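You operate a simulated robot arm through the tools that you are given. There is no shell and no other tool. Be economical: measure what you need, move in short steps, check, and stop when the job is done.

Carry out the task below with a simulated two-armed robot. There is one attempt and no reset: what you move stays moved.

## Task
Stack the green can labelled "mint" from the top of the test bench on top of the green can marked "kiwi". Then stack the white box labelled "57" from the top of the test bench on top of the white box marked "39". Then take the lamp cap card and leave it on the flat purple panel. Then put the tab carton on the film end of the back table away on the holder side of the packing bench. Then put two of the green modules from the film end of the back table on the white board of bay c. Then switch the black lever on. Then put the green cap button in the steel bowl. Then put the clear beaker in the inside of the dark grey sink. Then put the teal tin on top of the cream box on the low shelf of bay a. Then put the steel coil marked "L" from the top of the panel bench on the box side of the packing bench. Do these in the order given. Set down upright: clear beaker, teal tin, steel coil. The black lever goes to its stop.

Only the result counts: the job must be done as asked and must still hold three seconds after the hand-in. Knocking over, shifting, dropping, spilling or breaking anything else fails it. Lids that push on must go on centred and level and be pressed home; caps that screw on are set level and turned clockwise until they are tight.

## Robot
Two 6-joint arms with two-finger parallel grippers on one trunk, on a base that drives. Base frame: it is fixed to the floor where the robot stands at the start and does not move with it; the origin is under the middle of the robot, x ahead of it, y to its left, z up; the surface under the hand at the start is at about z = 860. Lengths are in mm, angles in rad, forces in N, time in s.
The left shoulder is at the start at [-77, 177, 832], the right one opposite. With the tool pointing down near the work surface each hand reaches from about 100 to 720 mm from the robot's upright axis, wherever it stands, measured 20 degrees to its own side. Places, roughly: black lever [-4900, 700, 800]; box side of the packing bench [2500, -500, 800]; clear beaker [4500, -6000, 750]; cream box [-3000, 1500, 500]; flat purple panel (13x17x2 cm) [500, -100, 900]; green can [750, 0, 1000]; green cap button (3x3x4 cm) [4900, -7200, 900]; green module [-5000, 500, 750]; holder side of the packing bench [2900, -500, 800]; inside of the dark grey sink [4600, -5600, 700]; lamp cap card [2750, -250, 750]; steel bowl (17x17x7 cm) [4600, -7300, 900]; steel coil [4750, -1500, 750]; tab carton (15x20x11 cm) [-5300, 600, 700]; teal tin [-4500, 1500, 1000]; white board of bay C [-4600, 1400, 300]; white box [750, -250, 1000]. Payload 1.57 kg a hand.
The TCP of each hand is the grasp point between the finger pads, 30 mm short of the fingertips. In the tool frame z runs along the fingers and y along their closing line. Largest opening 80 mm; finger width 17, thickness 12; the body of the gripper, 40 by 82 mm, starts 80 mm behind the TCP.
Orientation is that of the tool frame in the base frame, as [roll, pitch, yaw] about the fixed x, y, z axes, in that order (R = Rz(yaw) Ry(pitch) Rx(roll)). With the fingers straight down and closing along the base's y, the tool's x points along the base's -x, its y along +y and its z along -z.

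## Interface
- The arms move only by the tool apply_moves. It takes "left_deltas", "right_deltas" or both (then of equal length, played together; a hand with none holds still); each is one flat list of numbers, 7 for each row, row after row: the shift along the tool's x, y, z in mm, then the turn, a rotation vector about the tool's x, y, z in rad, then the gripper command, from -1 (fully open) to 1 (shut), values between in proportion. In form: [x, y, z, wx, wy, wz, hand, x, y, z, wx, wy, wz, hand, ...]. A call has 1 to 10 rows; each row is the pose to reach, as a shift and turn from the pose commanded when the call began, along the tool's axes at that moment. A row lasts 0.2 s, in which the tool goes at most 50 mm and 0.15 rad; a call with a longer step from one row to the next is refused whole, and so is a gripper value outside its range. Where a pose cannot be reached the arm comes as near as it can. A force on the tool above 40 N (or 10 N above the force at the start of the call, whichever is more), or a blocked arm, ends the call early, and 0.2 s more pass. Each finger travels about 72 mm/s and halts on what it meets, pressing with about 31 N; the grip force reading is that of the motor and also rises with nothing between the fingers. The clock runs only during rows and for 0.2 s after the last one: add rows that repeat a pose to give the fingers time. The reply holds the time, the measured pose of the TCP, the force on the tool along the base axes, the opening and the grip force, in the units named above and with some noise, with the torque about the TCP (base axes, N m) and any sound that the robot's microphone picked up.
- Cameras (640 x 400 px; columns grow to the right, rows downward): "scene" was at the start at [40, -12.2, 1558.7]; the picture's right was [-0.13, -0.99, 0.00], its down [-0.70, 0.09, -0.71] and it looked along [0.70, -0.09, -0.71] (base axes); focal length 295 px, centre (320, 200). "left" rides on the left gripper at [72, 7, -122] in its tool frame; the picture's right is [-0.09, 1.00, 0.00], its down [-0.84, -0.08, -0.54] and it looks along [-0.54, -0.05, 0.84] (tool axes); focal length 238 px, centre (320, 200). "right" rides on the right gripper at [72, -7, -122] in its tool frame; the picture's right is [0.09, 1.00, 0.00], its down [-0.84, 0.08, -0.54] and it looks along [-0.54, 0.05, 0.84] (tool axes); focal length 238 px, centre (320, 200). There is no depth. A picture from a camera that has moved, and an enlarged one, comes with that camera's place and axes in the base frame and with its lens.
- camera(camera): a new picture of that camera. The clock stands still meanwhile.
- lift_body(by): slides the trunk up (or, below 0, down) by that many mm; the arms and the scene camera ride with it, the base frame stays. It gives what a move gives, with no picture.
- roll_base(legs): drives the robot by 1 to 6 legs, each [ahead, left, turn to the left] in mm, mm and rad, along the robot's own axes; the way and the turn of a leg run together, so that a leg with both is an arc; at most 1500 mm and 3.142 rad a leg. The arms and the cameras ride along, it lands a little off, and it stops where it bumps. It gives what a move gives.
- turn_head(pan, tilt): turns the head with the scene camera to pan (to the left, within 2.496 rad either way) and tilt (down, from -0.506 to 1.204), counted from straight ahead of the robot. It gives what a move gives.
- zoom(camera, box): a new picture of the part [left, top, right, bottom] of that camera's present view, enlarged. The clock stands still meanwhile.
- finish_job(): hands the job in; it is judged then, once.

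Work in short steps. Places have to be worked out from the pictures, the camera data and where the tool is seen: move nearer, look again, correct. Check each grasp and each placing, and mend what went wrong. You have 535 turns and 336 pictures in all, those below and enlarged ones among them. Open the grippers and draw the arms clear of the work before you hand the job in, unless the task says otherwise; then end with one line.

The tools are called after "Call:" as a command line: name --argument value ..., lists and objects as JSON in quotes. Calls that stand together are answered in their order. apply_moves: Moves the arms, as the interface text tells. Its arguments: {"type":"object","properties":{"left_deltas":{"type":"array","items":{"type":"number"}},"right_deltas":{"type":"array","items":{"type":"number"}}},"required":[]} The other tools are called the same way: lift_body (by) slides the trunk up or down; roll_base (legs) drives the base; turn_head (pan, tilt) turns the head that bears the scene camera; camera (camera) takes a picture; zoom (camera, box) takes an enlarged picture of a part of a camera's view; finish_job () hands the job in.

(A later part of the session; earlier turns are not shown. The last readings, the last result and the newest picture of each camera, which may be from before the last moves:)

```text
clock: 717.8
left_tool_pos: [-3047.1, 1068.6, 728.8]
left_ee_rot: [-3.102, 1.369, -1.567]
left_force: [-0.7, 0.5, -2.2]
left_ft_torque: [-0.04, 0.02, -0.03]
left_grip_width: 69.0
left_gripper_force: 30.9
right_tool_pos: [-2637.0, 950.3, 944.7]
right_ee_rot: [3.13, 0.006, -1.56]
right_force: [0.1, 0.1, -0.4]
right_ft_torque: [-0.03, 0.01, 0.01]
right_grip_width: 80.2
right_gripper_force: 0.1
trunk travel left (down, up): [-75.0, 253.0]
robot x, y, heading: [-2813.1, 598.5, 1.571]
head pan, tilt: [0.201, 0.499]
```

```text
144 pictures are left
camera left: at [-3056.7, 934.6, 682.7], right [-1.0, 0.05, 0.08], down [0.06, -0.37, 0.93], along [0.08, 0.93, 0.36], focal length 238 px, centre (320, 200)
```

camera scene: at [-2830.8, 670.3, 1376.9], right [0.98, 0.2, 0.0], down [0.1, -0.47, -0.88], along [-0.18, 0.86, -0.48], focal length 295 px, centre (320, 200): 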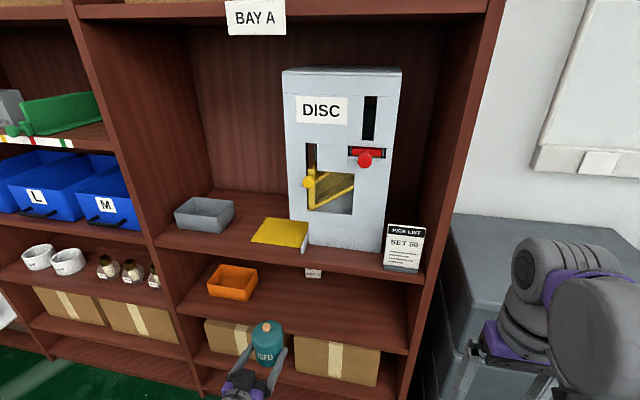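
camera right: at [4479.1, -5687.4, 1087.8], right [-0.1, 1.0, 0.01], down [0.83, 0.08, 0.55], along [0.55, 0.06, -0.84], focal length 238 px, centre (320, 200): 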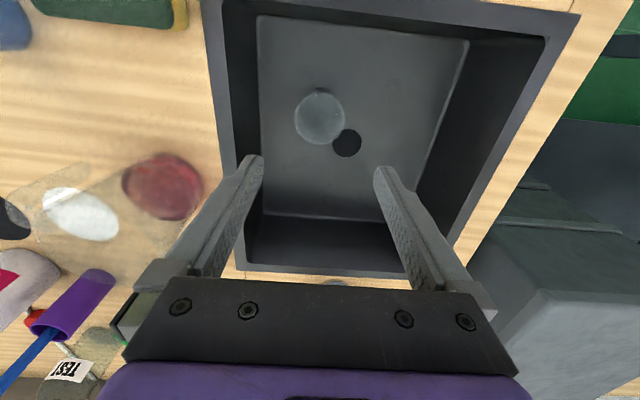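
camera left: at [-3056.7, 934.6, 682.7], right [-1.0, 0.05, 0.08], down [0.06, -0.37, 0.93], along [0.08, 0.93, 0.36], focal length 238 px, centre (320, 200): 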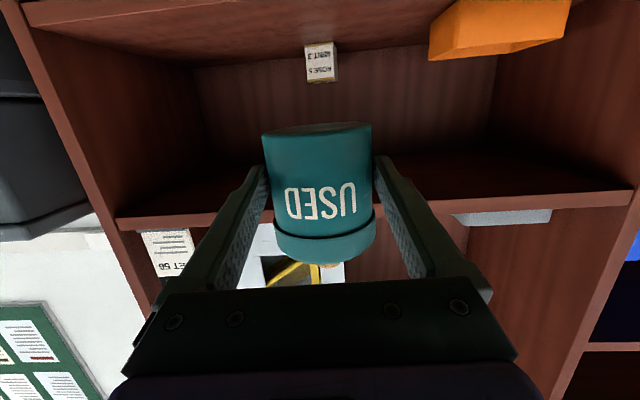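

Call:
zoom --camera "left" --box '[250, 20, 390, 130]'

Call:
zoom --camera "scene" --box '[170, 220, 420, 400]'

```text
3.64 times, centred on (320, 75) of left
camera zoom: at [-3056.7, 934.6, 682.7], right [-1.0, 0.05, 0.08], down [0.06, -0.37, 0.93], along [0.08, 0.93, 0.36], focal length 867 px, centre (320, 654)
```

zoom: 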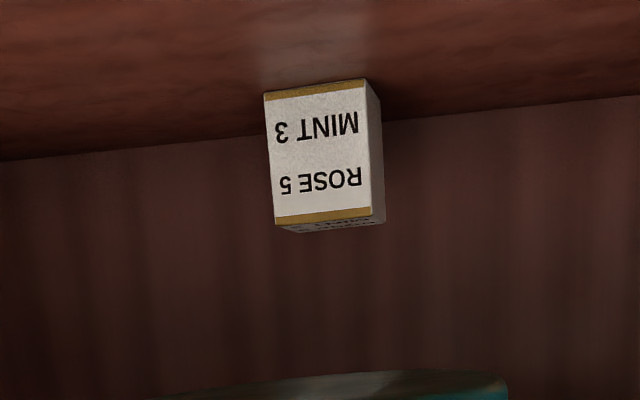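

```text
2.22 times, centred on (295, 310) of scene
camera zoom: at [-2830.8, 670.3, 1376.9], right [0.98, 0.2, 0.0], down [0.1, -0.47, -0.88], along [-0.18, 0.86, -0.48], focal length 655 px, centre (376, -44)
```

zoom: 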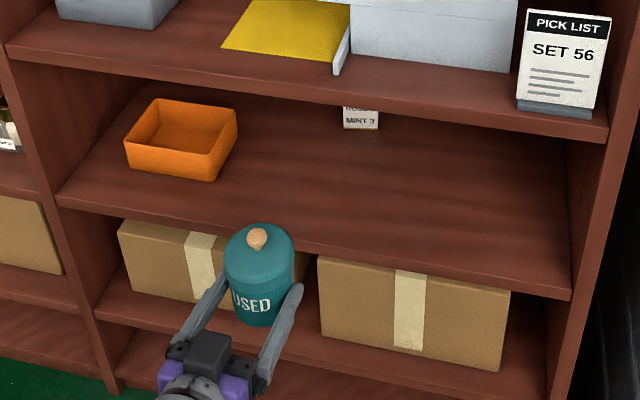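

Cream box: front y≈1512, centre ≈(-3036,1540), top z≈631. Tuck the right hand, and set the tin's height to clear the shelf opening.

Call:
apply_moves --right_deltas '[45, 0, 0, 0, 0, 0, -1, 90, 0, 0, 0, 0, 0, -1, 135, 0, 0, 0, 0, 0, -1, 180, 0, 0, 0, 0, 0, -1]' --left_deltas '[10, -3, 2, 0, 0, 0, 1, 20, -6, 4, 0, 0, 0, 1, 30, -9, 6, 0, 0, 0, 1, 38, -11, 8, 0, 0, 0, 1]'

Call:
roll_base --legs '[[200, 0, 0]]'

Call:
camera --camera "left"

Call:
camera --camera "scene"

```text
clock: 718.8
left_tool_pos: [-3035.1, 1068.8, 689.6]
left_ee_rot: [-3.098, 1.369, -1.563]
left_force: [-0.1, -0.1, -1.8]
left_ft_torque: [-0.05, -0.02, -0.01]
left_grip_width: 69.0
left_gripper_force: 30.5
right_tool_pos: [-2635.2, 769.9, 945.5]
right_ee_rot: [3.131, 0.007, -1.559]
right_force: [-0.8, 0.1, -0.4]
right_ft_torque: [-0.01, 0.06, 0.03]
right_grip_width: 80.1
right_gripper_force: 0.0
trunk travel left (down, up): [-75.0, 253.0]
robot x, y, heading: [-2812.6, 591.5, 1.573]
head pan, tilt: [0.201, 0.499]
```

```text
clock: 720.4
left_tool_pos: [-3034.7, 1265.2, 689.4]
left_ee_rot: [-3.101, 1.367, -1.567]
left_force: [0.3, 0.4, -0.8]
left_ft_torque: [0.01, 0.0, 0.0]
left_grip_width: 68.9
left_gripper_force: 31.4
right_tool_pos: [-2635.8, 965.9, 944.2]
right_ee_rot: [3.132, 0.004, -1.559]
right_force: [-0.3, 0.1, 0.7]
right_ft_torque: [0.0, 0.03, -0.03]
right_grip_width: 80.0
right_gripper_force: 0.0
trunk travel left (down, up): [-75.0, 253.0]
robot x, y, heading: [-2814.4, 788.9, 1.576]
head pan, tilt: [0.201, 0.499]
```

```text
141 pictures are left
camera left: at [-3045.2, 1130.3, 643.3], right [-1.0, 0.05, 0.08], down [0.06, -0.37, 0.93], along [0.08, 0.93, 0.36], focal length 238 px, centre (320, 200)
```

left: 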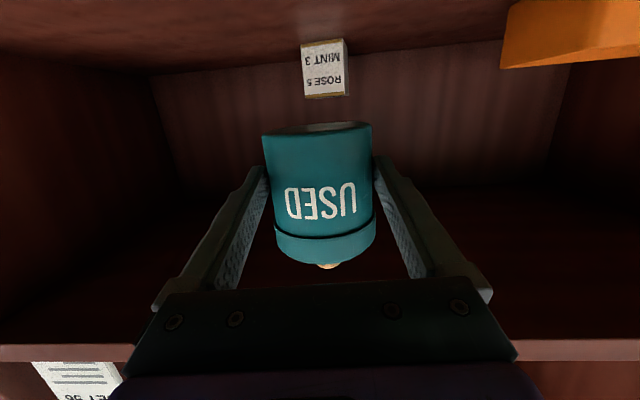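

```text
140 pictures are left
camera scene: at [-2831.3, 866.3, 1376.9], right [0.98, 0.2, 0.0], down [0.1, -0.47, -0.88], along [-0.18, 0.86, -0.48], focal length 295 px, centre (320, 200)
```

scene: 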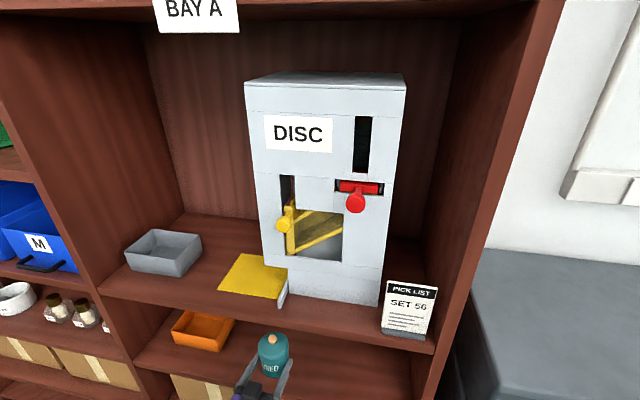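

Call:
zoom --camera "left" --box '[260, 20, 400, 130]'

```text
3.64 times, centred on (330, 75) of left
camera zoom: at [-3045.2, 1130.3, 643.3], right [-1.0, 0.05, 0.08], down [0.06, -0.37, 0.93], along [0.08, 0.93, 0.36], focal length 867 px, centre (284, 654)
```

zoom: 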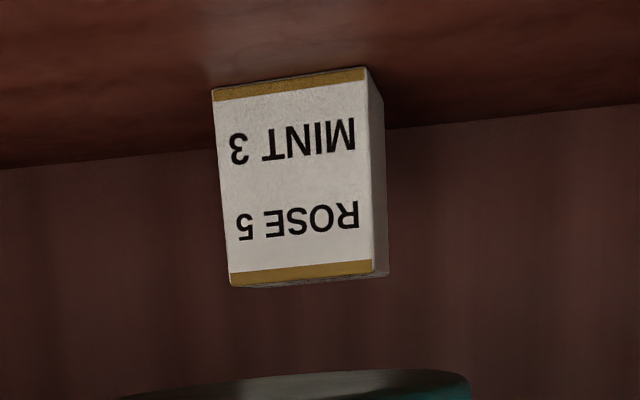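

Box front is at y≈1500–1512, top z≈630. Advance the base another 130 mm.

Call:
roll_base --legs '[[130, 0, 0]]'

Call:
camera --camera "left"

Call:
camera --camera "scene"

```text
clock: 721.7
left_tool_pos: [-3032.9, 1394.7, 690.2]
left_ee_rot: [-3.099, 1.368, -1.567]
left_force: [-0.3, -0.5, -1.8]
left_ft_torque: [-0.08, 0.01, 0.01]
left_grip_width: 68.8
left_gripper_force: 30.7
right_tool_pos: [-2635.3, 1095.5, 943.9]
right_ee_rot: [3.131, 0.004, -1.56]
right_force: [-0.1, 0.1, -0.7]
right_ft_torque: [-0.03, 0.03, 0.0]
right_grip_width: 80.2
right_gripper_force: 0.0
trunk travel left (down, up): [-75.0, 253.0]
robot x, y, heading: [-2812.2, 920.4, 1.577]
head pan, tilt: [0.201, 0.499]
```

```text
138 pictures are left
camera left: at [-3045.2, 1260.2, 643.3], right [-1.0, 0.06, 0.08], down [0.06, -0.37, 0.93], along [0.08, 0.93, 0.36], focal length 238 px, centre (320, 200)
```

left: 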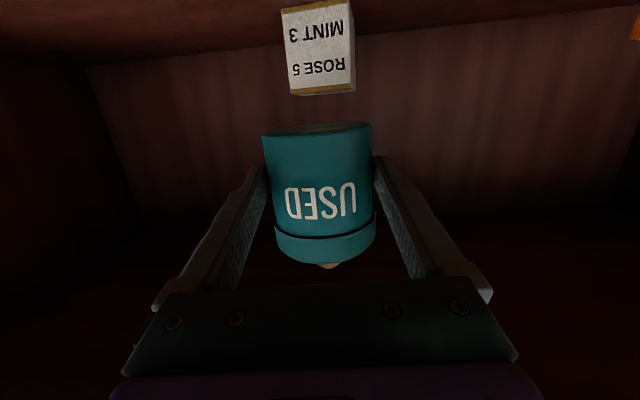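

```text
137 pictures are left
camera scene: at [-2831.6, 996.1, 1376.9], right [0.98, 0.2, 0.0], down [0.1, -0.47, -0.88], along [-0.18, 0.86, -0.48], focal length 295 px, centre (320, 200)
```

scene: 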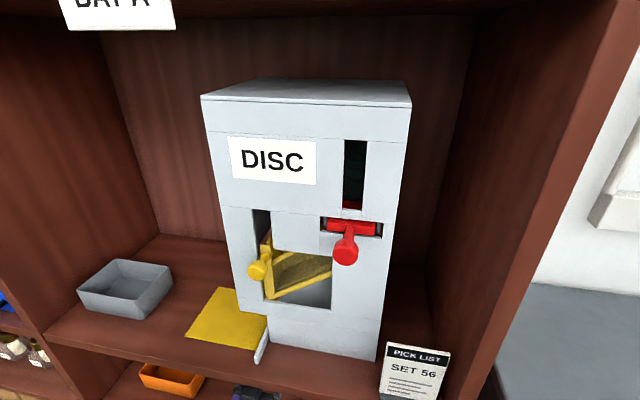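

Call:
zoom --camera "left" --box '[240, 0, 400, 150]'

```text
2.67 times, centred on (320, 75) of left
camera zoom: at [-3045.2, 1260.2, 643.3], right [-1.0, 0.06, 0.08], down [0.06, -0.37, 0.93], along [0.08, 0.93, 0.36], focal length 636 px, centre (320, 533)
```

zoom: 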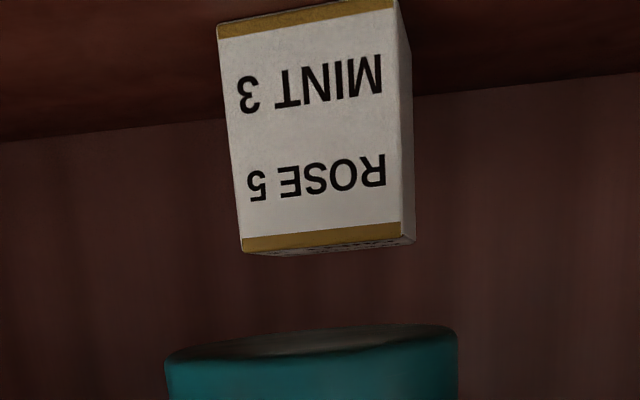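

Box front ≈1497, centre ≈(-3036,1524), top 631. Extend the arm so the tin is over the box.

Call:
apply_moves --left_deltas '[-7, 2, 37, 0, 0, 0, 1, -15, 3, 74, 0, 0, 0, 1, -22, 5, 111, 0, 0, 0, 1]'

Call:
camera --camera "left"

```text
clock: 722.5
left_tool_pos: [-3034.9, 1507.7, 689.3]
left_ee_rot: [-3.1, 1.367, -1.568]
left_force: [-0.1, -0.1, -1.5]
left_ft_torque: [-0.01, -0.02, -0.01]
left_grip_width: 69.1
left_gripper_force: 31.1
right_tool_pos: [-2636.5, 1096.2, 943.8]
right_ee_rot: [3.131, 0.006, -1.558]
right_force: [0.2, 0.6, -0.5]
right_ft_torque: [-0.03, 0.01, -0.03]
right_grip_width: 79.9
right_gripper_force: 0.0
trunk travel left (down, up): [-75.0, 253.0]
robot x, y, heading: [-2809.9, 914.8, 1.567]
head pan, tilt: [0.201, 0.499]
```

```text
135 pictures are left
camera left: at [-3045.0, 1373.2, 643.4], right [-1.0, 0.06, 0.08], down [0.06, -0.37, 0.93], along [0.08, 0.93, 0.36], focal length 238 px, centre (320, 200)
```

left: 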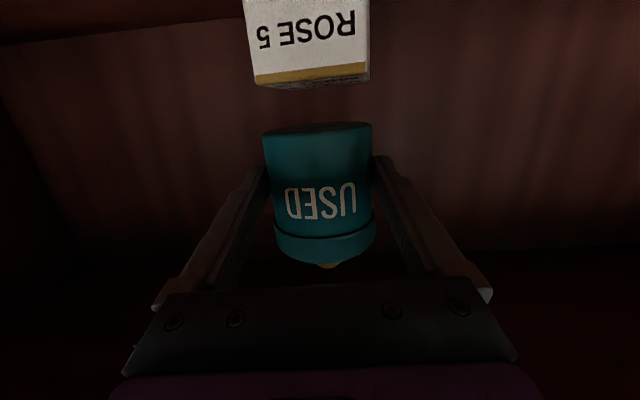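

Nearly centred; advance 5 mm more and lower gently to contact (expected TCP z≈662).

Call:
apply_moves --left_deltas '[-1, 0, 5, 0, 0, 0, 1, 9, 0, 7, 0, 0, 0, 1, 18, 0, 9, 0, 0, 0, 1, 22, 0, 9.6, 0, 0, 0, 1]'

Call:
camera --camera "left"

```text
clock: 723.5
left_tool_pos: [-3034.5, 1513.1, 666.1]
left_ee_rot: [-3.101, 1.37, -1.567]
left_force: [-0.6, 0.3, -1.5]
left_ft_torque: [-0.03, 0.01, -0.02]
left_grip_width: 68.9
left_gripper_force: 31.2
right_tool_pos: [-2635.1, 1095.5, 943.5]
right_ee_rot: [3.131, 0.007, -1.561]
right_force: [0.3, -0.3, -0.1]
right_ft_torque: [-0.01, -0.01, 0.01]
right_grip_width: 80.2
right_gripper_force: 0.0
trunk travel left (down, up): [-75.0, 253.0]
robot x, y, heading: [-2813.6, 920.8, 1.576]
head pan, tilt: [0.201, 0.499]
```

```text
134 pictures are left
camera left: at [-3045.1, 1377.7, 619.4], right [-1.0, 0.06, 0.08], down [0.06, -0.37, 0.93], along [0.08, 0.93, 0.36], focal length 238 px, centre (320, 200)
```

left: 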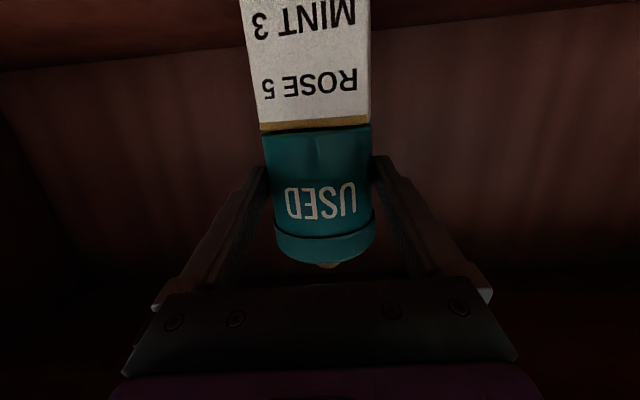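

Call:
apply_moves --left_deltas '[1.5, 0, 0.3, 0, 0, 0, 1, 3, 0, 0.6, 0, 0, 0, 1, 4.5, 0, 0.9, 0, 0, 0, 1, 6, 0, 1.2, 0, 0, 0, 1]'

Call:
zoom --camera "left" --box '[220, 60, 420, 200]'

```text
clock: 724.5
left_tool_pos: [-3033.5, 1511.3, 662.1]
left_ee_rot: [-3.104, 1.371, -1.571]
left_force: [-0.1, 5.6, 33.7]
left_ft_torque: [0.91, 0.52, -0.02]
left_grip_width: 69.2
left_gripper_force: 30.8
right_tool_pos: [-2633.7, 1093.1, 944.6]
right_ee_rot: [3.131, 0.009, -1.559]
right_force: [0.4, -1.1, -0.1]
right_ft_torque: [0.02, 0.0, 0.01]
right_grip_width: 80.3
right_gripper_force: 0.0
trunk travel left (down, up): [-75.0, 253.0]
robot x, y, heading: [-2814.5, 918.2, 1.571]
head pan, tilt: [0.201, 0.499]
```

```text
2.86 times, centred on (320, 130) of left
camera zoom: at [-3045.1, 1376.4, 615.1], right [-0.99, 0.06, 0.08], down [0.06, -0.37, 0.93], along [0.08, 0.93, 0.36], focal length 681 px, centre (320, 400)
```

zoom: 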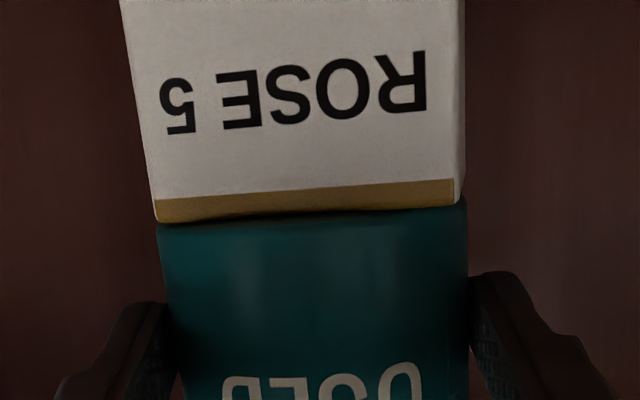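

Contact. Ease off, release, and check before backing out.

Call:
apply_moves --left_deltas '[-1.5, 0, -0.3, 0, 0, 0, 1, -1.5, 0, -0.3, 0, 0, 0, 0.3, -1.5, 0, -0.3, 0, 0, 0, -0.6, -1.5, 0, -0.3, 0, 0, 0, -1, -1.5, 0, -0.3, 0, 0, 0, -1]'

Call:
camera --camera "left"

```text
clock: 725.7
left_tool_pos: [-3035.6, 1514.2, 662.7]
left_ee_rot: [-3.099, 1.37, -1.569]
left_force: [-0.2, 0.2, -0.8]
left_ft_torque: [-0.02, -0.02, 0.04]
left_grip_width: 80.0
left_gripper_force: 0.1
right_tool_pos: [-2636.4, 1094.4, 943.7]
right_ee_rot: [3.13, 0.008, -1.561]
right_force: [0.3, 1.0, 0.5]
right_ft_torque: [-0.03, 0.0, -0.02]
right_grip_width: 79.8
right_gripper_force: 0.0
trunk travel left (down, up): [-75.0, 253.0]
robot x, y, heading: [-2814.0, 920.8, 1.574]
head pan, tilt: [0.201, 0.499]
```

```text
132 pictures are left
camera left: at [-3045.5, 1377.9, 614.8], right [-1.0, 0.06, 0.08], down [0.06, -0.37, 0.93], along [0.08, 0.93, 0.36], focal length 238 px, centre (320, 200)
```

left: 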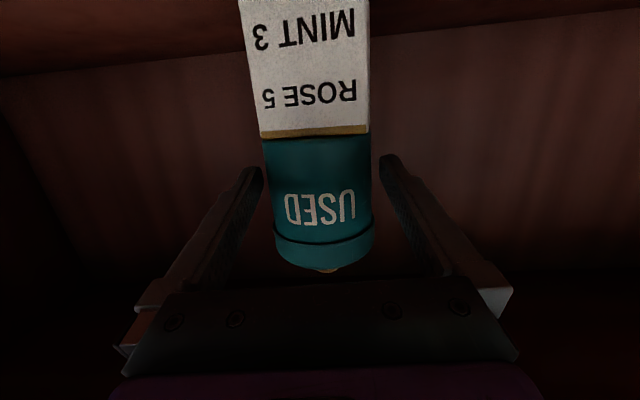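

The tin stands on the box. Back straight out along -y.

Call:
apply_moves --left_deltas '[0, -2, 0, 0, 0, 0, -1, 4, -2.8, -20, 0, 0, 0, -1, 8, -3.6, -39, 0, 0, 0, -1, 16, -5.2, -78, 0, 0, 0, -1, 24, -6.8, -120, 0, 0, 0, -1]'

Call:
camera --camera "left"

```text
clock: 726.9
left_tool_pos: [-3031.2, 1390.3, 662.3]
left_ee_rot: [-3.098, 1.372, -1.565]
left_force: [0.0, -0.2, 0.1]
left_ft_torque: [0.0, 0.01, -0.01]
left_grip_width: 80.3
left_gripper_force: 0.1
right_tool_pos: [-2635.3, 1094.5, 944.8]
right_ee_rot: [3.131, 0.006, -1.56]
right_force: [0.4, -0.2, -0.5]
right_ft_torque: [-0.02, 0.05, 0.01]
right_grip_width: 80.0
right_gripper_force: 0.0
trunk travel left (down, up): [-75.0, 253.0]
robot x, y, heading: [-2816.1, 918.2, 1.571]
head pan, tilt: [0.201, 0.499]
```

```text
131 pictures are left
camera left: at [-3042.7, 1255.4, 614.7], right [-1.0, 0.06, 0.08], down [0.06, -0.37, 0.93], along [0.08, 0.93, 0.36], focal length 238 px, centre (320, 200)
```

left: 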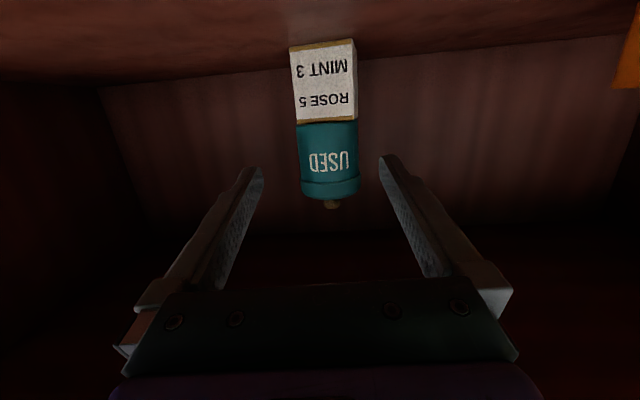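

Tin is stable on the cream box. Back out and restore the left hand to the downward pose.

Call:
roll_base --legs '[[-380, 0, 0]]'

Call:
lift_body --by 200

Call:
apply_moves --left_deltas '[0, 0, 0, 0, 0.137, 0, -1, -10, 0, 0, 0, 0.274, 0, -1, -20, 0, 0, 0, 0.411, 0, -1, -30, 0, 0, 0, 0.548, 0, -1, -40, 0, 0, 0, 0.685, 0, -1, -50, 0, 0, 0, 0.822, 0, -1, -60, 0, 0, 0, 0.959, 0, -1, -70, 0, 0, 0, 1.096, 0, -1, -80, 0, 0, 0, 1.233, 0, -1, -90, 0, 0, 0, 1.37, 0, -1]'

Call:
turn_head --pan 0.2 --tilt 0.45

Call:
camera --camera "scene"

```text
clock: 729.3
left_tool_pos: [-3028.8, 1015.7, 661.5]
left_ee_rot: [-3.101, 1.371, -1.576]
left_force: [-0.4, -0.8, -0.3]
left_ft_torque: [-0.02, 0.02, 0.0]
left_grip_width: 80.2
left_gripper_force: 0.0
right_tool_pos: [-2635.0, 716.9, 943.8]
right_ee_rot: [3.132, 0.008, -1.568]
right_force: [-0.1, 0.4, 0.3]
right_ft_torque: [0.02, 0.0, 0.0]
right_grip_width: 79.9
right_gripper_force: 0.1
trunk travel left (down, up): [-75.0, 253.0]
robot x, y, heading: [-2815.9, 543.7, 1.567]
head pan, tilt: [0.201, 0.499]
```

```text
clock: 731.5
left_tool_pos: [-3029.1, 1041.0, 906.4]
left_ee_rot: [-3.101, 1.446, -1.574]
left_force: [-0.2, 0.6, 0.4]
left_ft_torque: [0.01, 0.04, -0.04]
left_grip_width: 80.0
left_gripper_force: 0.0
right_tool_pos: [-2635.2, 715.9, 1143.6]
right_ee_rot: [3.132, 0.008, -1.567]
right_force: [0.2, 0.6, 0.8]
right_ft_torque: [0.01, 0.03, -0.02]
right_grip_width: 80.0
right_gripper_force: 0.0
trunk travel left (down, up): [-275.0, 53.0]
robot x, y, heading: [-2813.5, 544.7, 1.563]
head pan, tilt: [0.201, 0.499]
```

```text
clock: 733.6
left_tool_pos: [-3029.1, 1051.5, 994.8]
left_ee_rot: [-3.137, 0.076, -1.614]
left_force: [0.3, -0.4, 0.3]
left_ft_torque: [-0.02, 0.01, 0.0]
left_grip_width: 80.2
left_gripper_force: 0.1
right_tool_pos: [-2635.4, 716.2, 1143.7]
right_ee_rot: [3.131, 0.007, -1.567]
right_force: [0.0, 0.0, -0.7]
right_ft_torque: [-0.01, -0.03, 0.05]
right_grip_width: 79.9
right_gripper_force: 0.1
trunk travel left (down, up): [-275.0, 53.0]
robot x, y, heading: [-2814.7, 542.5, 1.565]
head pan, tilt: [0.201, 0.499]
```

```text
clock: 734.3
left_tool_pos: [-3029.2, 1052.7, 996.0]
left_ee_rot: [-3.136, 0.079, -1.616]
left_force: [0.2, -0.6, -0.4]
left_ft_torque: [-0.03, 0.02, 0.04]
left_grip_width: 80.0
left_gripper_force: 0.0
right_tool_pos: [-2636.0, 716.0, 1145.6]
right_ee_rot: [3.131, 0.006, -1.568]
right_force: [0.1, 0.3, 0.7]
right_ft_torque: [0.0, 0.0, 0.0]
right_grip_width: 79.9
right_gripper_force: 0.1
trunk travel left (down, up): [-275.0, 53.0]
robot x, y, heading: [-2817.8, 539.3, 1.567]
head pan, tilt: [0.201, 0.45]
```

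```text
130 pictures are left
camera scene: at [-2831.9, 588.2, 1587.9], right [0.98, 0.19, 0.0], down [0.08, -0.43, -0.9], along [-0.17, 0.88, -0.44], focal length 295 px, centre (320, 200)
```

scene: 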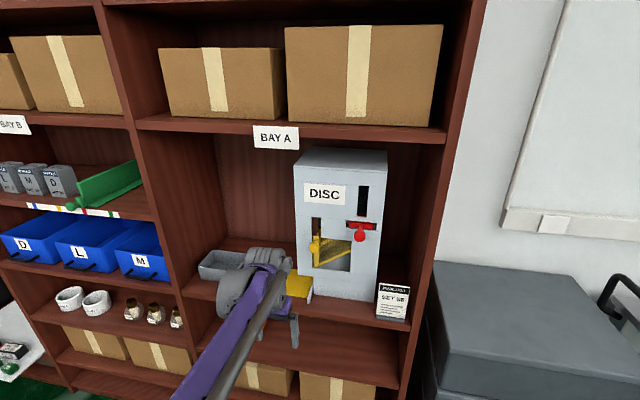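

Call:
apply_moves --left_deltas '[40, 0, -20, 0, 0.04, 0, -1, 80, 0, -40, 0, 0.077, 0, -1, 120, 0, -60, 0, 0.077, 0, -1, 150, 0, -80, 0, 0.077, 0, -1]'

Call:
roll_base --legs '[[0, 0, -1.567], [1490, -90, 0], [1110, -450, 0], [0, -1240, 0]]'

```text
clock: 735.3
left_tool_pos: [-3037.5, 895.6, 1065.6]
left_ee_rot: [-3.136, 0.001, -1.614]
left_force: [0.0, -0.2, 0.1]
left_ft_torque: [0.0, -0.01, 0.02]
left_grip_width: 80.4
left_gripper_force: 0.0
right_tool_pos: [-2634.9, 715.7, 1144.5]
right_ee_rot: [3.13, 0.006, -1.565]
right_force: [0.6, 0.5, -0.5]
right_ft_torque: [0.04, -0.01, -0.03]
right_grip_width: 80.1
right_gripper_force: 0.1
trunk travel left (down, up): [-275.0, 53.0]
robot x, y, heading: [-2816.2, 536.4, 1.563]
head pan, tilt: [0.201, 0.45]
```

```text
clock: 762.9
left_tool_pos: [151.5, -1013.9, 1063.9]
left_ee_rot: [-3.137, 0.0, 3.108]
left_force: [0.5, -0.8, 0.3]
left_ft_torque: [0.0, -0.01, 0.03]
left_grip_width: 80.0
left_gripper_force: 0.1
right_tool_pos: [-24.1, -1416.5, 1144.4]
right_ee_rot: [3.131, 0.007, -3.127]
right_force: [-0.4, -0.5, 0.6]
right_ft_torque: [0.0, -0.02, 0.01]
right_grip_width: 80.0
right_gripper_force: 0.1
trunk travel left (down, up): [-275.0, 53.0]
robot x, y, heading: [-203.8, -1238.3, 0.003]
head pan, tilt: [0.201, 0.45]
```

Call:
roll_base --legs '[[1500, 0, 0], [1100, -650, 0], [1100, 0, 0]]'

Call:
turn_head --pan 0.3 --tilt 0.45

Call:
camera --camera "scene"

```text
clock: 781.6
left_tool_pos: [3852.2, -1648.7, 1063.9]
left_ee_rot: [-3.136, -0.001, 3.111]
left_force: [-0.9, 0.1, -0.8]
left_ft_torque: [0.0, 0.02, 0.02]
left_grip_width: 80.1
left_gripper_force: 0.0
right_tool_pos: [3678.1, -2052.9, 1143.6]
right_ee_rot: [3.133, 0.007, -3.126]
right_force: [-0.5, -0.4, -0.4]
right_ft_torque: [0.01, 0.0, 0.0]
right_grip_width: 80.0
right_gripper_force: 0.1
trunk travel left (down, up): [-275.0, 53.0]
robot x, y, heading: [3499.6, -1874.7, 0.01]
head pan, tilt: [0.201, 0.45]
```

```text
clock: 782.3
left_tool_pos: [3852.8, -1649.3, 1063.8]
left_ee_rot: [-3.135, 0.001, 3.111]
left_force: [0.1, 0.5, -0.6]
left_ft_torque: [0.01, -0.01, 0.02]
left_grip_width: 80.0
left_gripper_force: 0.1
right_tool_pos: [3677.4, -2052.4, 1144.1]
right_ee_rot: [3.131, 0.007, -3.125]
right_force: [-0.1, 0.5, 0.0]
right_ft_torque: [0.03, -0.02, 0.0]
right_grip_width: 79.7
right_gripper_force: 0.1
trunk travel left (down, up): [-275.0, 53.0]
robot x, y, heading: [3497.5, -1873.4, 0.009]
head pan, tilt: [0.3, 0.45]
```

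```text
129 pictures are left
camera scene: at [3547.0, -1850.1, 1587.9], right [0.3, -0.95, 0.0], down [-0.41, -0.13, -0.9], along [0.86, 0.27, -0.44], focal length 295 px, centre (320, 200)
```

scene: 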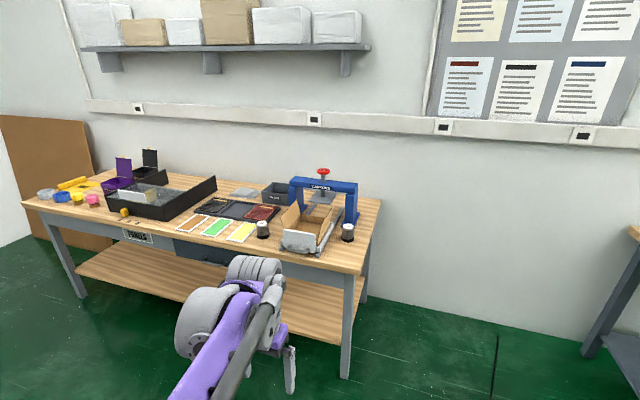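

Call:
zoom --camera "scene" --box '[180, 160, 390, 290]'

```text
3.05 times, centred on (285, 225) of scene
camera zoom: at [3547.0, -1850.1, 1587.9], right [0.3, -0.95, 0.0], down [-0.41, -0.13, -0.9], along [0.86, 0.27, -0.44], focal length 898 px, centre (427, 124)
```

zoom: 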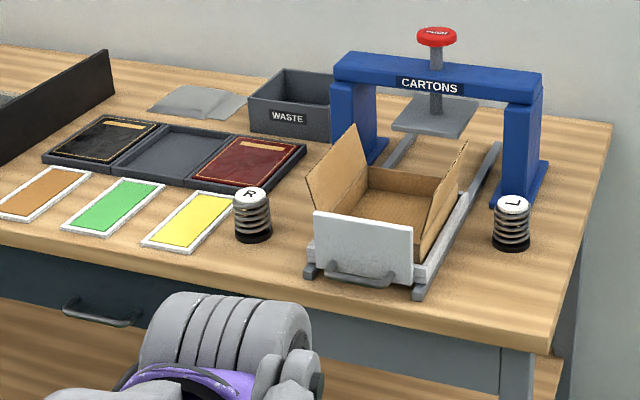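

Coil "L" is at ≈(4760,-1610) at the right end of the panel bench. Approach it.

Call:
roll_base --legs '[[650, 70, -0.009]]'

Call:
camera --camera "scene"

Call:
camera --camera "left"

```text
clock: 785.9
left_tool_pos: [4500.7, -1576.3, 1064.3]
left_ee_rot: [-3.137, 0.001, 3.105]
left_force: [0.9, 0.0, 0.6]
left_ft_torque: [0.04, 0.01, 0.0]
left_grip_width: 79.9
left_gripper_force: 0.1
right_tool_pos: [4324.6, -1979.3, 1144.4]
right_ee_rot: [3.13, 0.007, -3.133]
right_force: [0.1, 0.3, -0.2]
right_ft_torque: [-0.02, -0.02, 0.01]
right_grip_width: 79.9
right_gripper_force: 0.1
trunk travel left (down, up): [-275.0, 53.0]
robot x, y, heading: [4146.0, -1803.3, 0.011]
head pan, tilt: [0.3, 0.45]
```

```text
127 pictures are left
camera scene: at [4194.7, -1776.4, 1587.9], right [0.3, -0.95, 0.0], down [-0.42, -0.13, -0.9], along [0.86, 0.27, -0.44], focal length 295 px, centre (320, 200)
```

scene: 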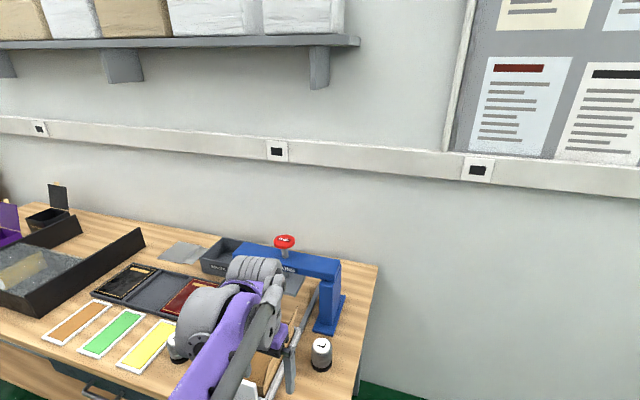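

```text
126 pictures are left
camera left: at [4430.0, -1567.8, 1185.8], right [0.13, 0.99, -0.01], down [0.83, -0.1, 0.54], along [0.54, -0.07, -0.84], focal length 238 px, centre (320, 200)
```

left: 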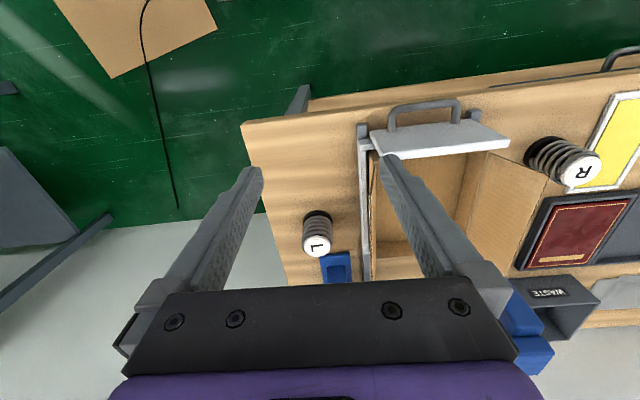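

Coil L at ≈(4724,-1609), z 788–878, ~53 mm wide. Move the left hand above it.

Call:
apply_moves --left_deltas '[-38, -4, 17, 0, 0, 0, -1, -76, -8, 34, 0, 0, 0, -1, -114, -12, 52, 0, 0, 0, -1, -152, -16, 70, 0, 0, 0, -1, -190, -20, 88, 0, 0, 0, -1, -224, -25, 106, 0, 0, 0, -1]'

Call:
camera --camera "left"

```text
clock: 787.3
left_tool_pos: [4725.2, -1609.7, 958.7]
left_ee_rot: [-3.136, 0.0, 3.106]
left_force: [0.5, -0.4, -0.3]
left_ft_torque: [-0.01, 0.01, -0.01]
left_grip_width: 79.8
left_gripper_force: 0.1
right_tool_pos: [4324.8, -1978.5, 1143.7]
right_ee_rot: [3.133, 0.003, -3.131]
right_force: [0.6, 0.7, -0.4]
right_ft_torque: [0.03, 0.04, 0.03]
right_grip_width: 79.9
right_gripper_force: 0.2
trunk travel left (down, up): [-275.0, 53.0]
robot x, y, heading: [4150.7, -1801.4, -0.0]
head pan, tilt: [0.3, 0.45]
```

```text
125 pictures are left
camera left: at [4653.9, -1601.9, 1079.4], right [0.13, 0.99, -0.01], down [0.83, -0.11, 0.54], along [0.54, -0.07, -0.84], focal length 238 px, centre (320, 200)
```

left: 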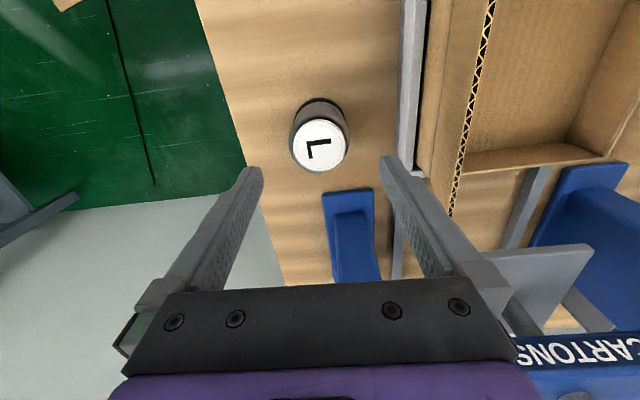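

Call:
apply_moves --left_deltas '[-2, -2, 40, 0, 0, 0, -0.75, -2, -2, 80, 0, 0, 0, -0.75, -2, -2, 110, 0, 0, 0, -0.75, -2, -2, 110, 0, 0, 0, 0.5, -2, -2, 110, 0, 0, 0, 1, -2, -2, 110, 0, 0, 0, 1]'

Call:
camera --camera "left"

```text
clock: 788.7
left_tool_pos: [4727.5, -1612.5, 848.9]
left_ee_rot: [-3.137, -0.002, 3.105]
left_force: [1.5, 1.2, 2.1]
left_ft_torque: [0.14, -0.02, -0.03]
left_grip_width: 57.2
left_gripper_force: 31.3
right_tool_pos: [4323.8, -1981.1, 1144.0]
right_ee_rot: [3.132, 0.007, -3.131]
right_force: [-0.3, 0.2, -0.3]
right_ft_torque: [-0.02, 0.01, -0.01]
right_grip_width: 80.1
right_gripper_force: 0.0
trunk travel left (down, up): [-275.0, 53.0]
robot x, y, heading: [4147.4, -1799.2, 0.004]
head pan, tilt: [0.3, 0.45]
```

```text
124 pictures are left
camera left: at [4655.6, -1604.1, 970.0], right [0.13, 0.99, 0.0], down [0.83, -0.1, 0.54], along [0.54, -0.07, -0.84], focal length 238 px, centre (320, 200)
```

left: 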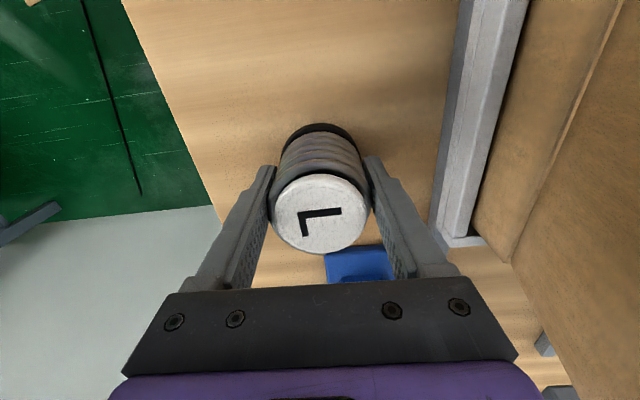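

Gripped (57 mm). Lift and retract.

Call:
apply_moves --left_deltas '[0, 0, -15, 0, 0, 0, 1, 0, 0, -60, 0, 0, 0, 1, 0, 0, -105, 0, 0, 0, 1, 30, 0, -140, 0, 0, 0, 1, 75, 0, -160, 0, 0, 0, 1, 120, 0, -175, 0, 0, 0, 1, 165, 0, -190, 0, 0, 0, 1, 205, 0, -205, 0, 0, 0, 1]'

Call:
camera --camera "left"

```text
clock: 790.5
left_tool_pos: [4519.8, -1604.8, 1053.5]
left_ee_rot: [-3.136, 0.001, 3.106]
left_force: [0.3, 0.3, -0.9]
left_ft_torque: [-0.02, -0.01, 0.0]
left_grip_width: 56.9
left_gripper_force: 30.8
right_tool_pos: [4323.3, -1978.6, 1143.3]
right_ee_rot: [3.132, 0.008, -3.131]
right_force: [-0.2, 0.0, -0.5]
right_ft_torque: [0.01, 0.02, -0.01]
right_grip_width: 79.8
right_gripper_force: 0.0
trunk travel left (down, up): [-275.0, 53.0]
robot x, y, heading: [4145.5, -1798.4, 0.001]
head pan, tilt: [0.3, 0.45]
```

```text
123 pictures are left
camera left: at [4448.5, -1595.8, 1175.5], right [0.13, 0.99, -0.01], down [0.83, -0.11, 0.54], along [0.54, -0.07, -0.84], focal length 238 px, centre (320, 200)
```

left: 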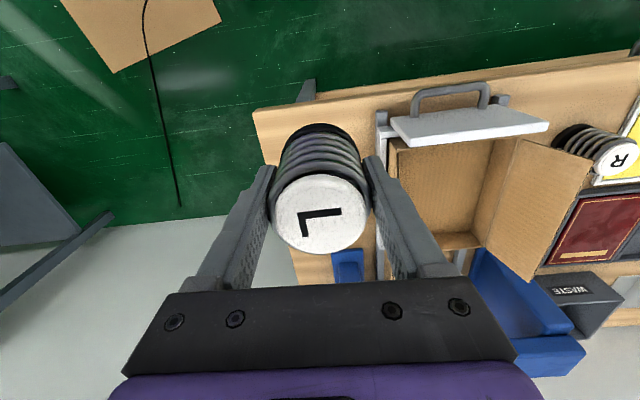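

Held upright. Drive back round to the near side of the packing bench.

Call:
roll_base --legs '[[-1485, -150, 0], [-1150, 0, 0], [0, 1258, 0], [450, 0, 0]]'

Call:
turn_head --pan 0.1 --tilt 0.8

Call:
camera --camera "scene"

```text
clock: 816.5
left_tool_pos: [2329.1, -512.9, 1053.5]
left_ee_rot: [-3.136, 0.0, 3.099]
left_force: [-1.0, -0.4, -0.2]
left_ft_torque: [-0.02, -0.01, 0.01]
left_grip_width: 56.7
left_gripper_force: 31.6
right_tool_pos: [2130.1, -886.0, 1144.9]
right_ee_rot: [3.131, 0.008, -3.135]
right_force: [0.7, 0.1, -0.7]
right_ft_torque: [-0.03, 0.02, -0.02]
right_grip_width: 80.2
right_gripper_force: 0.1
trunk travel left (down, up): [-275.0, 53.0]
robot x, y, heading: [1955.1, -708.6, -0.0]
head pan, tilt: [0.3, 0.45]
```

```text
clock: 817.4
left_tool_pos: [2328.4, -513.5, 1053.0]
left_ee_rot: [-3.137, -0.001, 3.099]
left_force: [-0.6, 0.4, -1.0]
left_ft_torque: [-0.01, 0.0, 0.0]
left_grip_width: 57.0
left_gripper_force: 30.8
right_tool_pos: [2131.6, -887.3, 1143.6]
right_ee_rot: [3.13, 0.007, -3.133]
right_force: [0.5, -0.5, 0.3]
right_ft_torque: [-0.03, 0.03, -0.02]
right_grip_width: 80.1
right_gripper_force: 0.0
trunk travel left (down, up): [-275.0, 53.0]
robot x, y, heading: [1955.9, -706.7, -0.003]
head pan, tilt: [0.099, 0.799]
```

```text
122 pictures are left
camera scene: at [1993.9, -702.4, 1557.5], right [0.1, -1.0, 0.0], down [-0.71, -0.07, -0.7], along [0.69, 0.07, -0.72], focal length 295 px, centre (320, 200)
```

scene: 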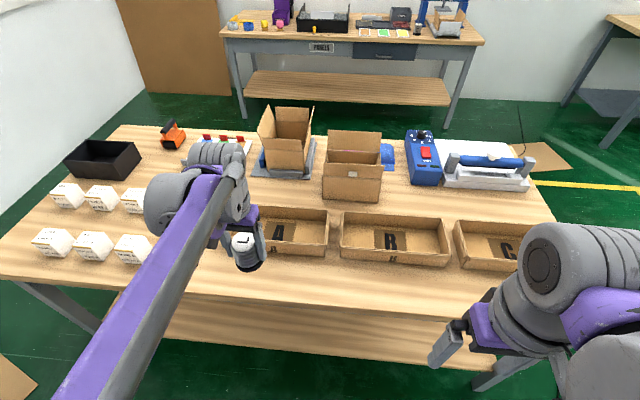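

Carton is fine where placed. The strip in front of tray A (x 2350–2495) is free; drive 85 mm ahead and check from the wrist.

Call:
roll_base --legs '[[85, 0, 0]]'

Call:
camera --camera "left"

```text
clock: 818.4
left_tool_pos: [2413.4, -513.2, 1053.3]
left_ee_rot: [-3.136, 0.0, 3.099]
left_force: [0.1, 0.2, -0.8]
left_ft_torque: [0.0, 0.04, -0.02]
left_grip_width: 56.8
left_gripper_force: 31.4
right_tool_pos: [2214.3, -887.6, 1143.7]
right_ee_rot: [3.132, 0.005, -3.134]
right_force: [-0.2, 0.0, -0.1]
right_ft_torque: [0.01, -0.02, -0.02]
right_grip_width: 79.8
right_gripper_force: 0.0
trunk travel left (down, up): [-275.0, 53.0]
robot x, y, heading: [2039.2, -707.8, -0.004]
head pan, tilt: [0.099, 0.799]
```

```text
121 pictures are left
camera left: at [2342.0, -504.0, 1174.9], right [0.13, 0.99, -0.01], down [0.83, -0.11, 0.54], along [0.54, -0.08, -0.84], focal length 238 px, centre (320, 200)
```

left: 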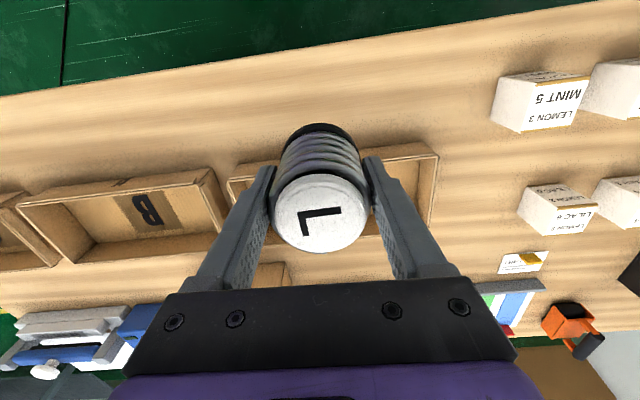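

Lower to just above the table.

Call:
apply_moves --left_deltas '[-3, 0, 45, 0, 0, 0, 1, -6, 0, 90, 0, 0, 0, 1, -6, 0, 135, 0, 0, 0, 1, -6, 0, 180, 0, 0, 0, 1, -6, 0, 186, 0, 0, 0, 1]'

Call:
apply_moves --left_deltas '[0, 0, 3, 0, 0, 0, 1, 0, 0, 6, 0, 0, 0, 1]'

Call:
camera --camera "left"

```text
clock: 819.6
left_tool_pos: [2418.8, -515.4, 866.6]
left_ee_rot: [-3.136, 0.0, 3.1]
left_force: [0.0, 0.3, -1.2]
left_ft_torque: [0.0, -0.02, 0.03]
left_grip_width: 56.9
left_gripper_force: 30.9
right_tool_pos: [2214.2, -887.0, 1144.2]
right_ee_rot: [3.13, 0.006, -3.135]
right_force: [-0.2, 0.6, -0.1]
right_ft_torque: [0.0, -0.01, 0.0]
right_grip_width: 80.2
right_gripper_force: 0.1
trunk travel left (down, up): [-275.0, 53.0]
robot x, y, heading: [2039.9, -711.5, 0.001]
head pan, tilt: [0.099, 0.799]
```

```text
clock: 820.2
left_tool_pos: [2419.8, -513.7, 863.1]
left_ee_rot: [-3.135, -0.001, 3.098]
left_force: [1.0, 0.7, -1.0]
left_ft_torque: [-0.02, 0.02, 0.02]
left_grip_width: 56.8
left_gripper_force: 31.0
right_tool_pos: [2213.5, -886.9, 1143.5]
right_ee_rot: [3.132, 0.008, -3.135]
right_force: [0.2, -0.1, -1.4]
right_ft_torque: [-0.02, 0.03, -0.01]
right_grip_width: 79.9
right_gripper_force: 0.1
trunk travel left (down, up): [-275.0, 53.0]
robot x, y, heading: [2039.6, -707.8, -0.006]
head pan, tilt: [0.099, 0.799]
```

```text
120 pictures are left
camera left: at [2348.1, -505.8, 983.4], right [0.13, 0.99, -0.01], down [0.83, -0.11, 0.54], along [0.54, -0.08, -0.84], focal length 238 px, centre (320, 200)
```

left: 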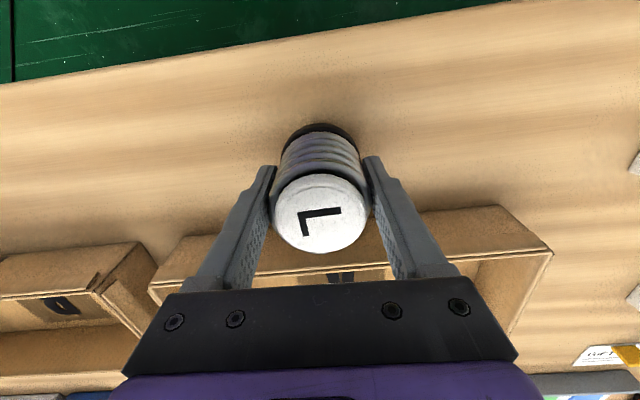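

Call:
apply_moves --left_deltas '[0, 0, 2, 0, 0, 0, 1, 0, 0, 4, 0, 0, 0, 1, 0, 0, 6, 0, 0, 0, 1]'

```text
clock: 821.0
left_tool_pos: [2419.7, -514.2, 854.8]
left_ee_rot: [-3.135, 0.0, 3.099]
left_force: [0.2, -0.6, -1.4]
left_ft_torque: [0.04, -0.01, 0.03]
left_grip_width: 56.8
left_gripper_force: 31.0
right_tool_pos: [2213.1, -887.0, 1144.9]
right_ee_rot: [3.13, 0.005, -3.134]
right_force: [0.3, -0.3, -0.3]
right_ft_torque: [0.02, -0.05, -0.02]
right_grip_width: 80.2
right_gripper_force: 0.1
trunk travel left (down, up): [-275.0, 53.0]
robot x, y, heading: [2041.3, -704.9, 0.0]
head pan, tilt: [0.099, 0.799]
```

Call:
apply_moves --left_deltas '[0, 0, 2, 0, 0, 0, 1, 0, 0, 4, 0, 0, 0, 1, 0, 0, 6, 0, 0, 0, 1]'

```text
clock: 821.8
left_tool_pos: [2419.3, -514.8, 849.9]
left_ee_rot: [-3.137, 0.0, 3.1]
left_force: [0.4, 0.1, -1.4]
left_ft_torque: [-0.02, 0.01, -0.01]
left_grip_width: 57.0
left_gripper_force: 30.7
right_tool_pos: [2213.5, -887.1, 1144.0]
right_ee_rot: [3.13, 0.007, -3.135]
right_force: [0.4, -0.4, 0.1]
right_ft_torque: [0.02, -0.01, -0.02]
right_grip_width: 79.9
right_gripper_force: 0.0
trunk travel left (down, up): [-275.0, 53.0]
robot x, y, heading: [2037.1, -706.8, -0.005]
head pan, tilt: [0.099, 0.799]
```

Call:
apply_moves --left_deltas '[0, 0, 2, 0, 0, 0, 1, 0, 0, 4, 0, 0, 0, 1, 0, 0, 6, 0, 0, 0, 1]'

Call:
camera --camera "left"

```text
clock: 822.6
left_tool_pos: [2418.2, -515.0, 843.5]
left_ee_rot: [-3.136, 0.003, 3.099]
left_force: [0.4, 0.7, 28.4]
left_ft_torque: [0.25, -0.13, -0.17]
left_grip_width: 57.2
left_gripper_force: 30.9
right_tool_pos: [2213.7, -887.6, 1144.5]
right_ee_rot: [3.132, 0.008, -3.135]
right_force: [0.6, -0.9, 0.5]
right_ft_torque: [-0.01, 0.0, 0.0]
right_grip_width: 79.7
right_gripper_force: 0.0
trunk travel left (down, up): [-275.0, 53.0]
robot x, y, heading: [2038.8, -710.6, 0.003]
head pan, tilt: [0.099, 0.799]
```

```text
119 pictures are left
camera left: at [2347.2, -505.9, 965.8], right [0.13, 0.99, 0.0], down [0.83, -0.11, 0.54], along [0.54, -0.08, -0.84], focal length 238 px, centre (320, 200)
```

left: 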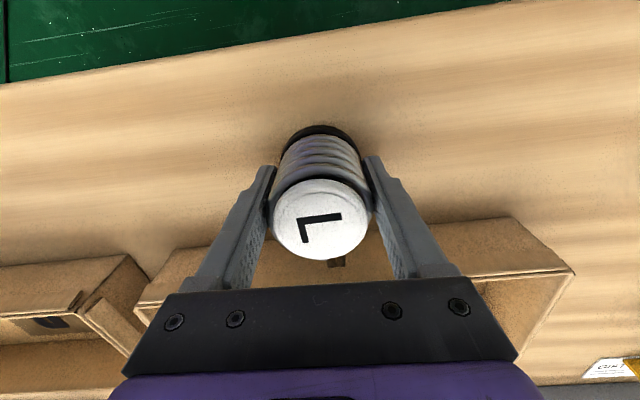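

Contact. Ease off, release, and lift away.

Call:
apply_moves --left_deltas '[0, 0, -1.5, 0, 0, 0, 1, 0, 0, -1.5, 0, 0, 0, 0.2, 0, 0, -1.5, 0, 0, 0, -0.6, 0, 0, -1.5, 0, 0, 0, -0.9, 0, 0, -35, 0, 0, 0, -0.9, 0, 0, -80, 0, 0, 0, -0.9, 0, 0, -125, 0, 0, 0, -0.9, 0, 0, -170, 0, 0, 0, -1, 0, 0, -210, 0, 0, 0, -1]'

Call:
camera --camera "left"

Call:
camera --camera "scene"

```text
clock: 824.6
left_tool_pos: [2419.6, -513.9, 1054.0]
left_ee_rot: [-3.137, -0.002, 3.099]
left_force: [0.1, -0.2, 0.4]
left_ft_torque: [0.03, -0.03, 0.02]
left_grip_width: 80.1
left_gripper_force: 0.1
right_tool_pos: [2212.8, -888.7, 1143.5]
right_ee_rot: [3.131, 0.007, -3.133]
right_force: [0.3, -0.3, -0.4]
right_ft_torque: [-0.02, 0.0, 0.0]
right_grip_width: 79.7
right_gripper_force: 0.0
trunk travel left (down, up): [-275.0, 53.0]
robot x, y, heading: [2044.3, -710.3, -0.002]
head pan, tilt: [0.099, 0.799]
```

```text
118 pictures are left
camera left: at [2347.9, -505.2, 1175.2], right [0.13, 0.99, -0.01], down [0.83, -0.11, 0.54], along [0.54, -0.08, -0.84], focal length 238 px, centre (320, 200)
```

left: 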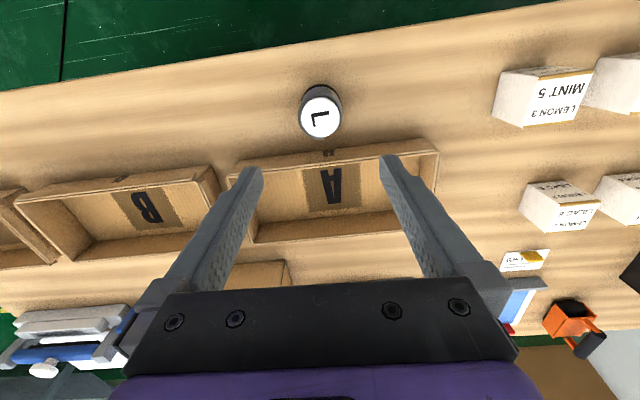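

```text
117 pictures are left
camera scene: at [2077.5, -702.8, 1557.5], right [0.1, -1.0, 0.0], down [-0.71, -0.07, -0.7], along [0.69, 0.07, -0.72], focal length 295 px, centre (320, 200)
```

scene: 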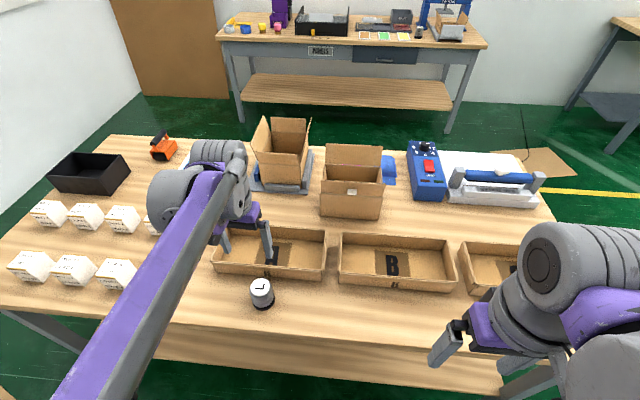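

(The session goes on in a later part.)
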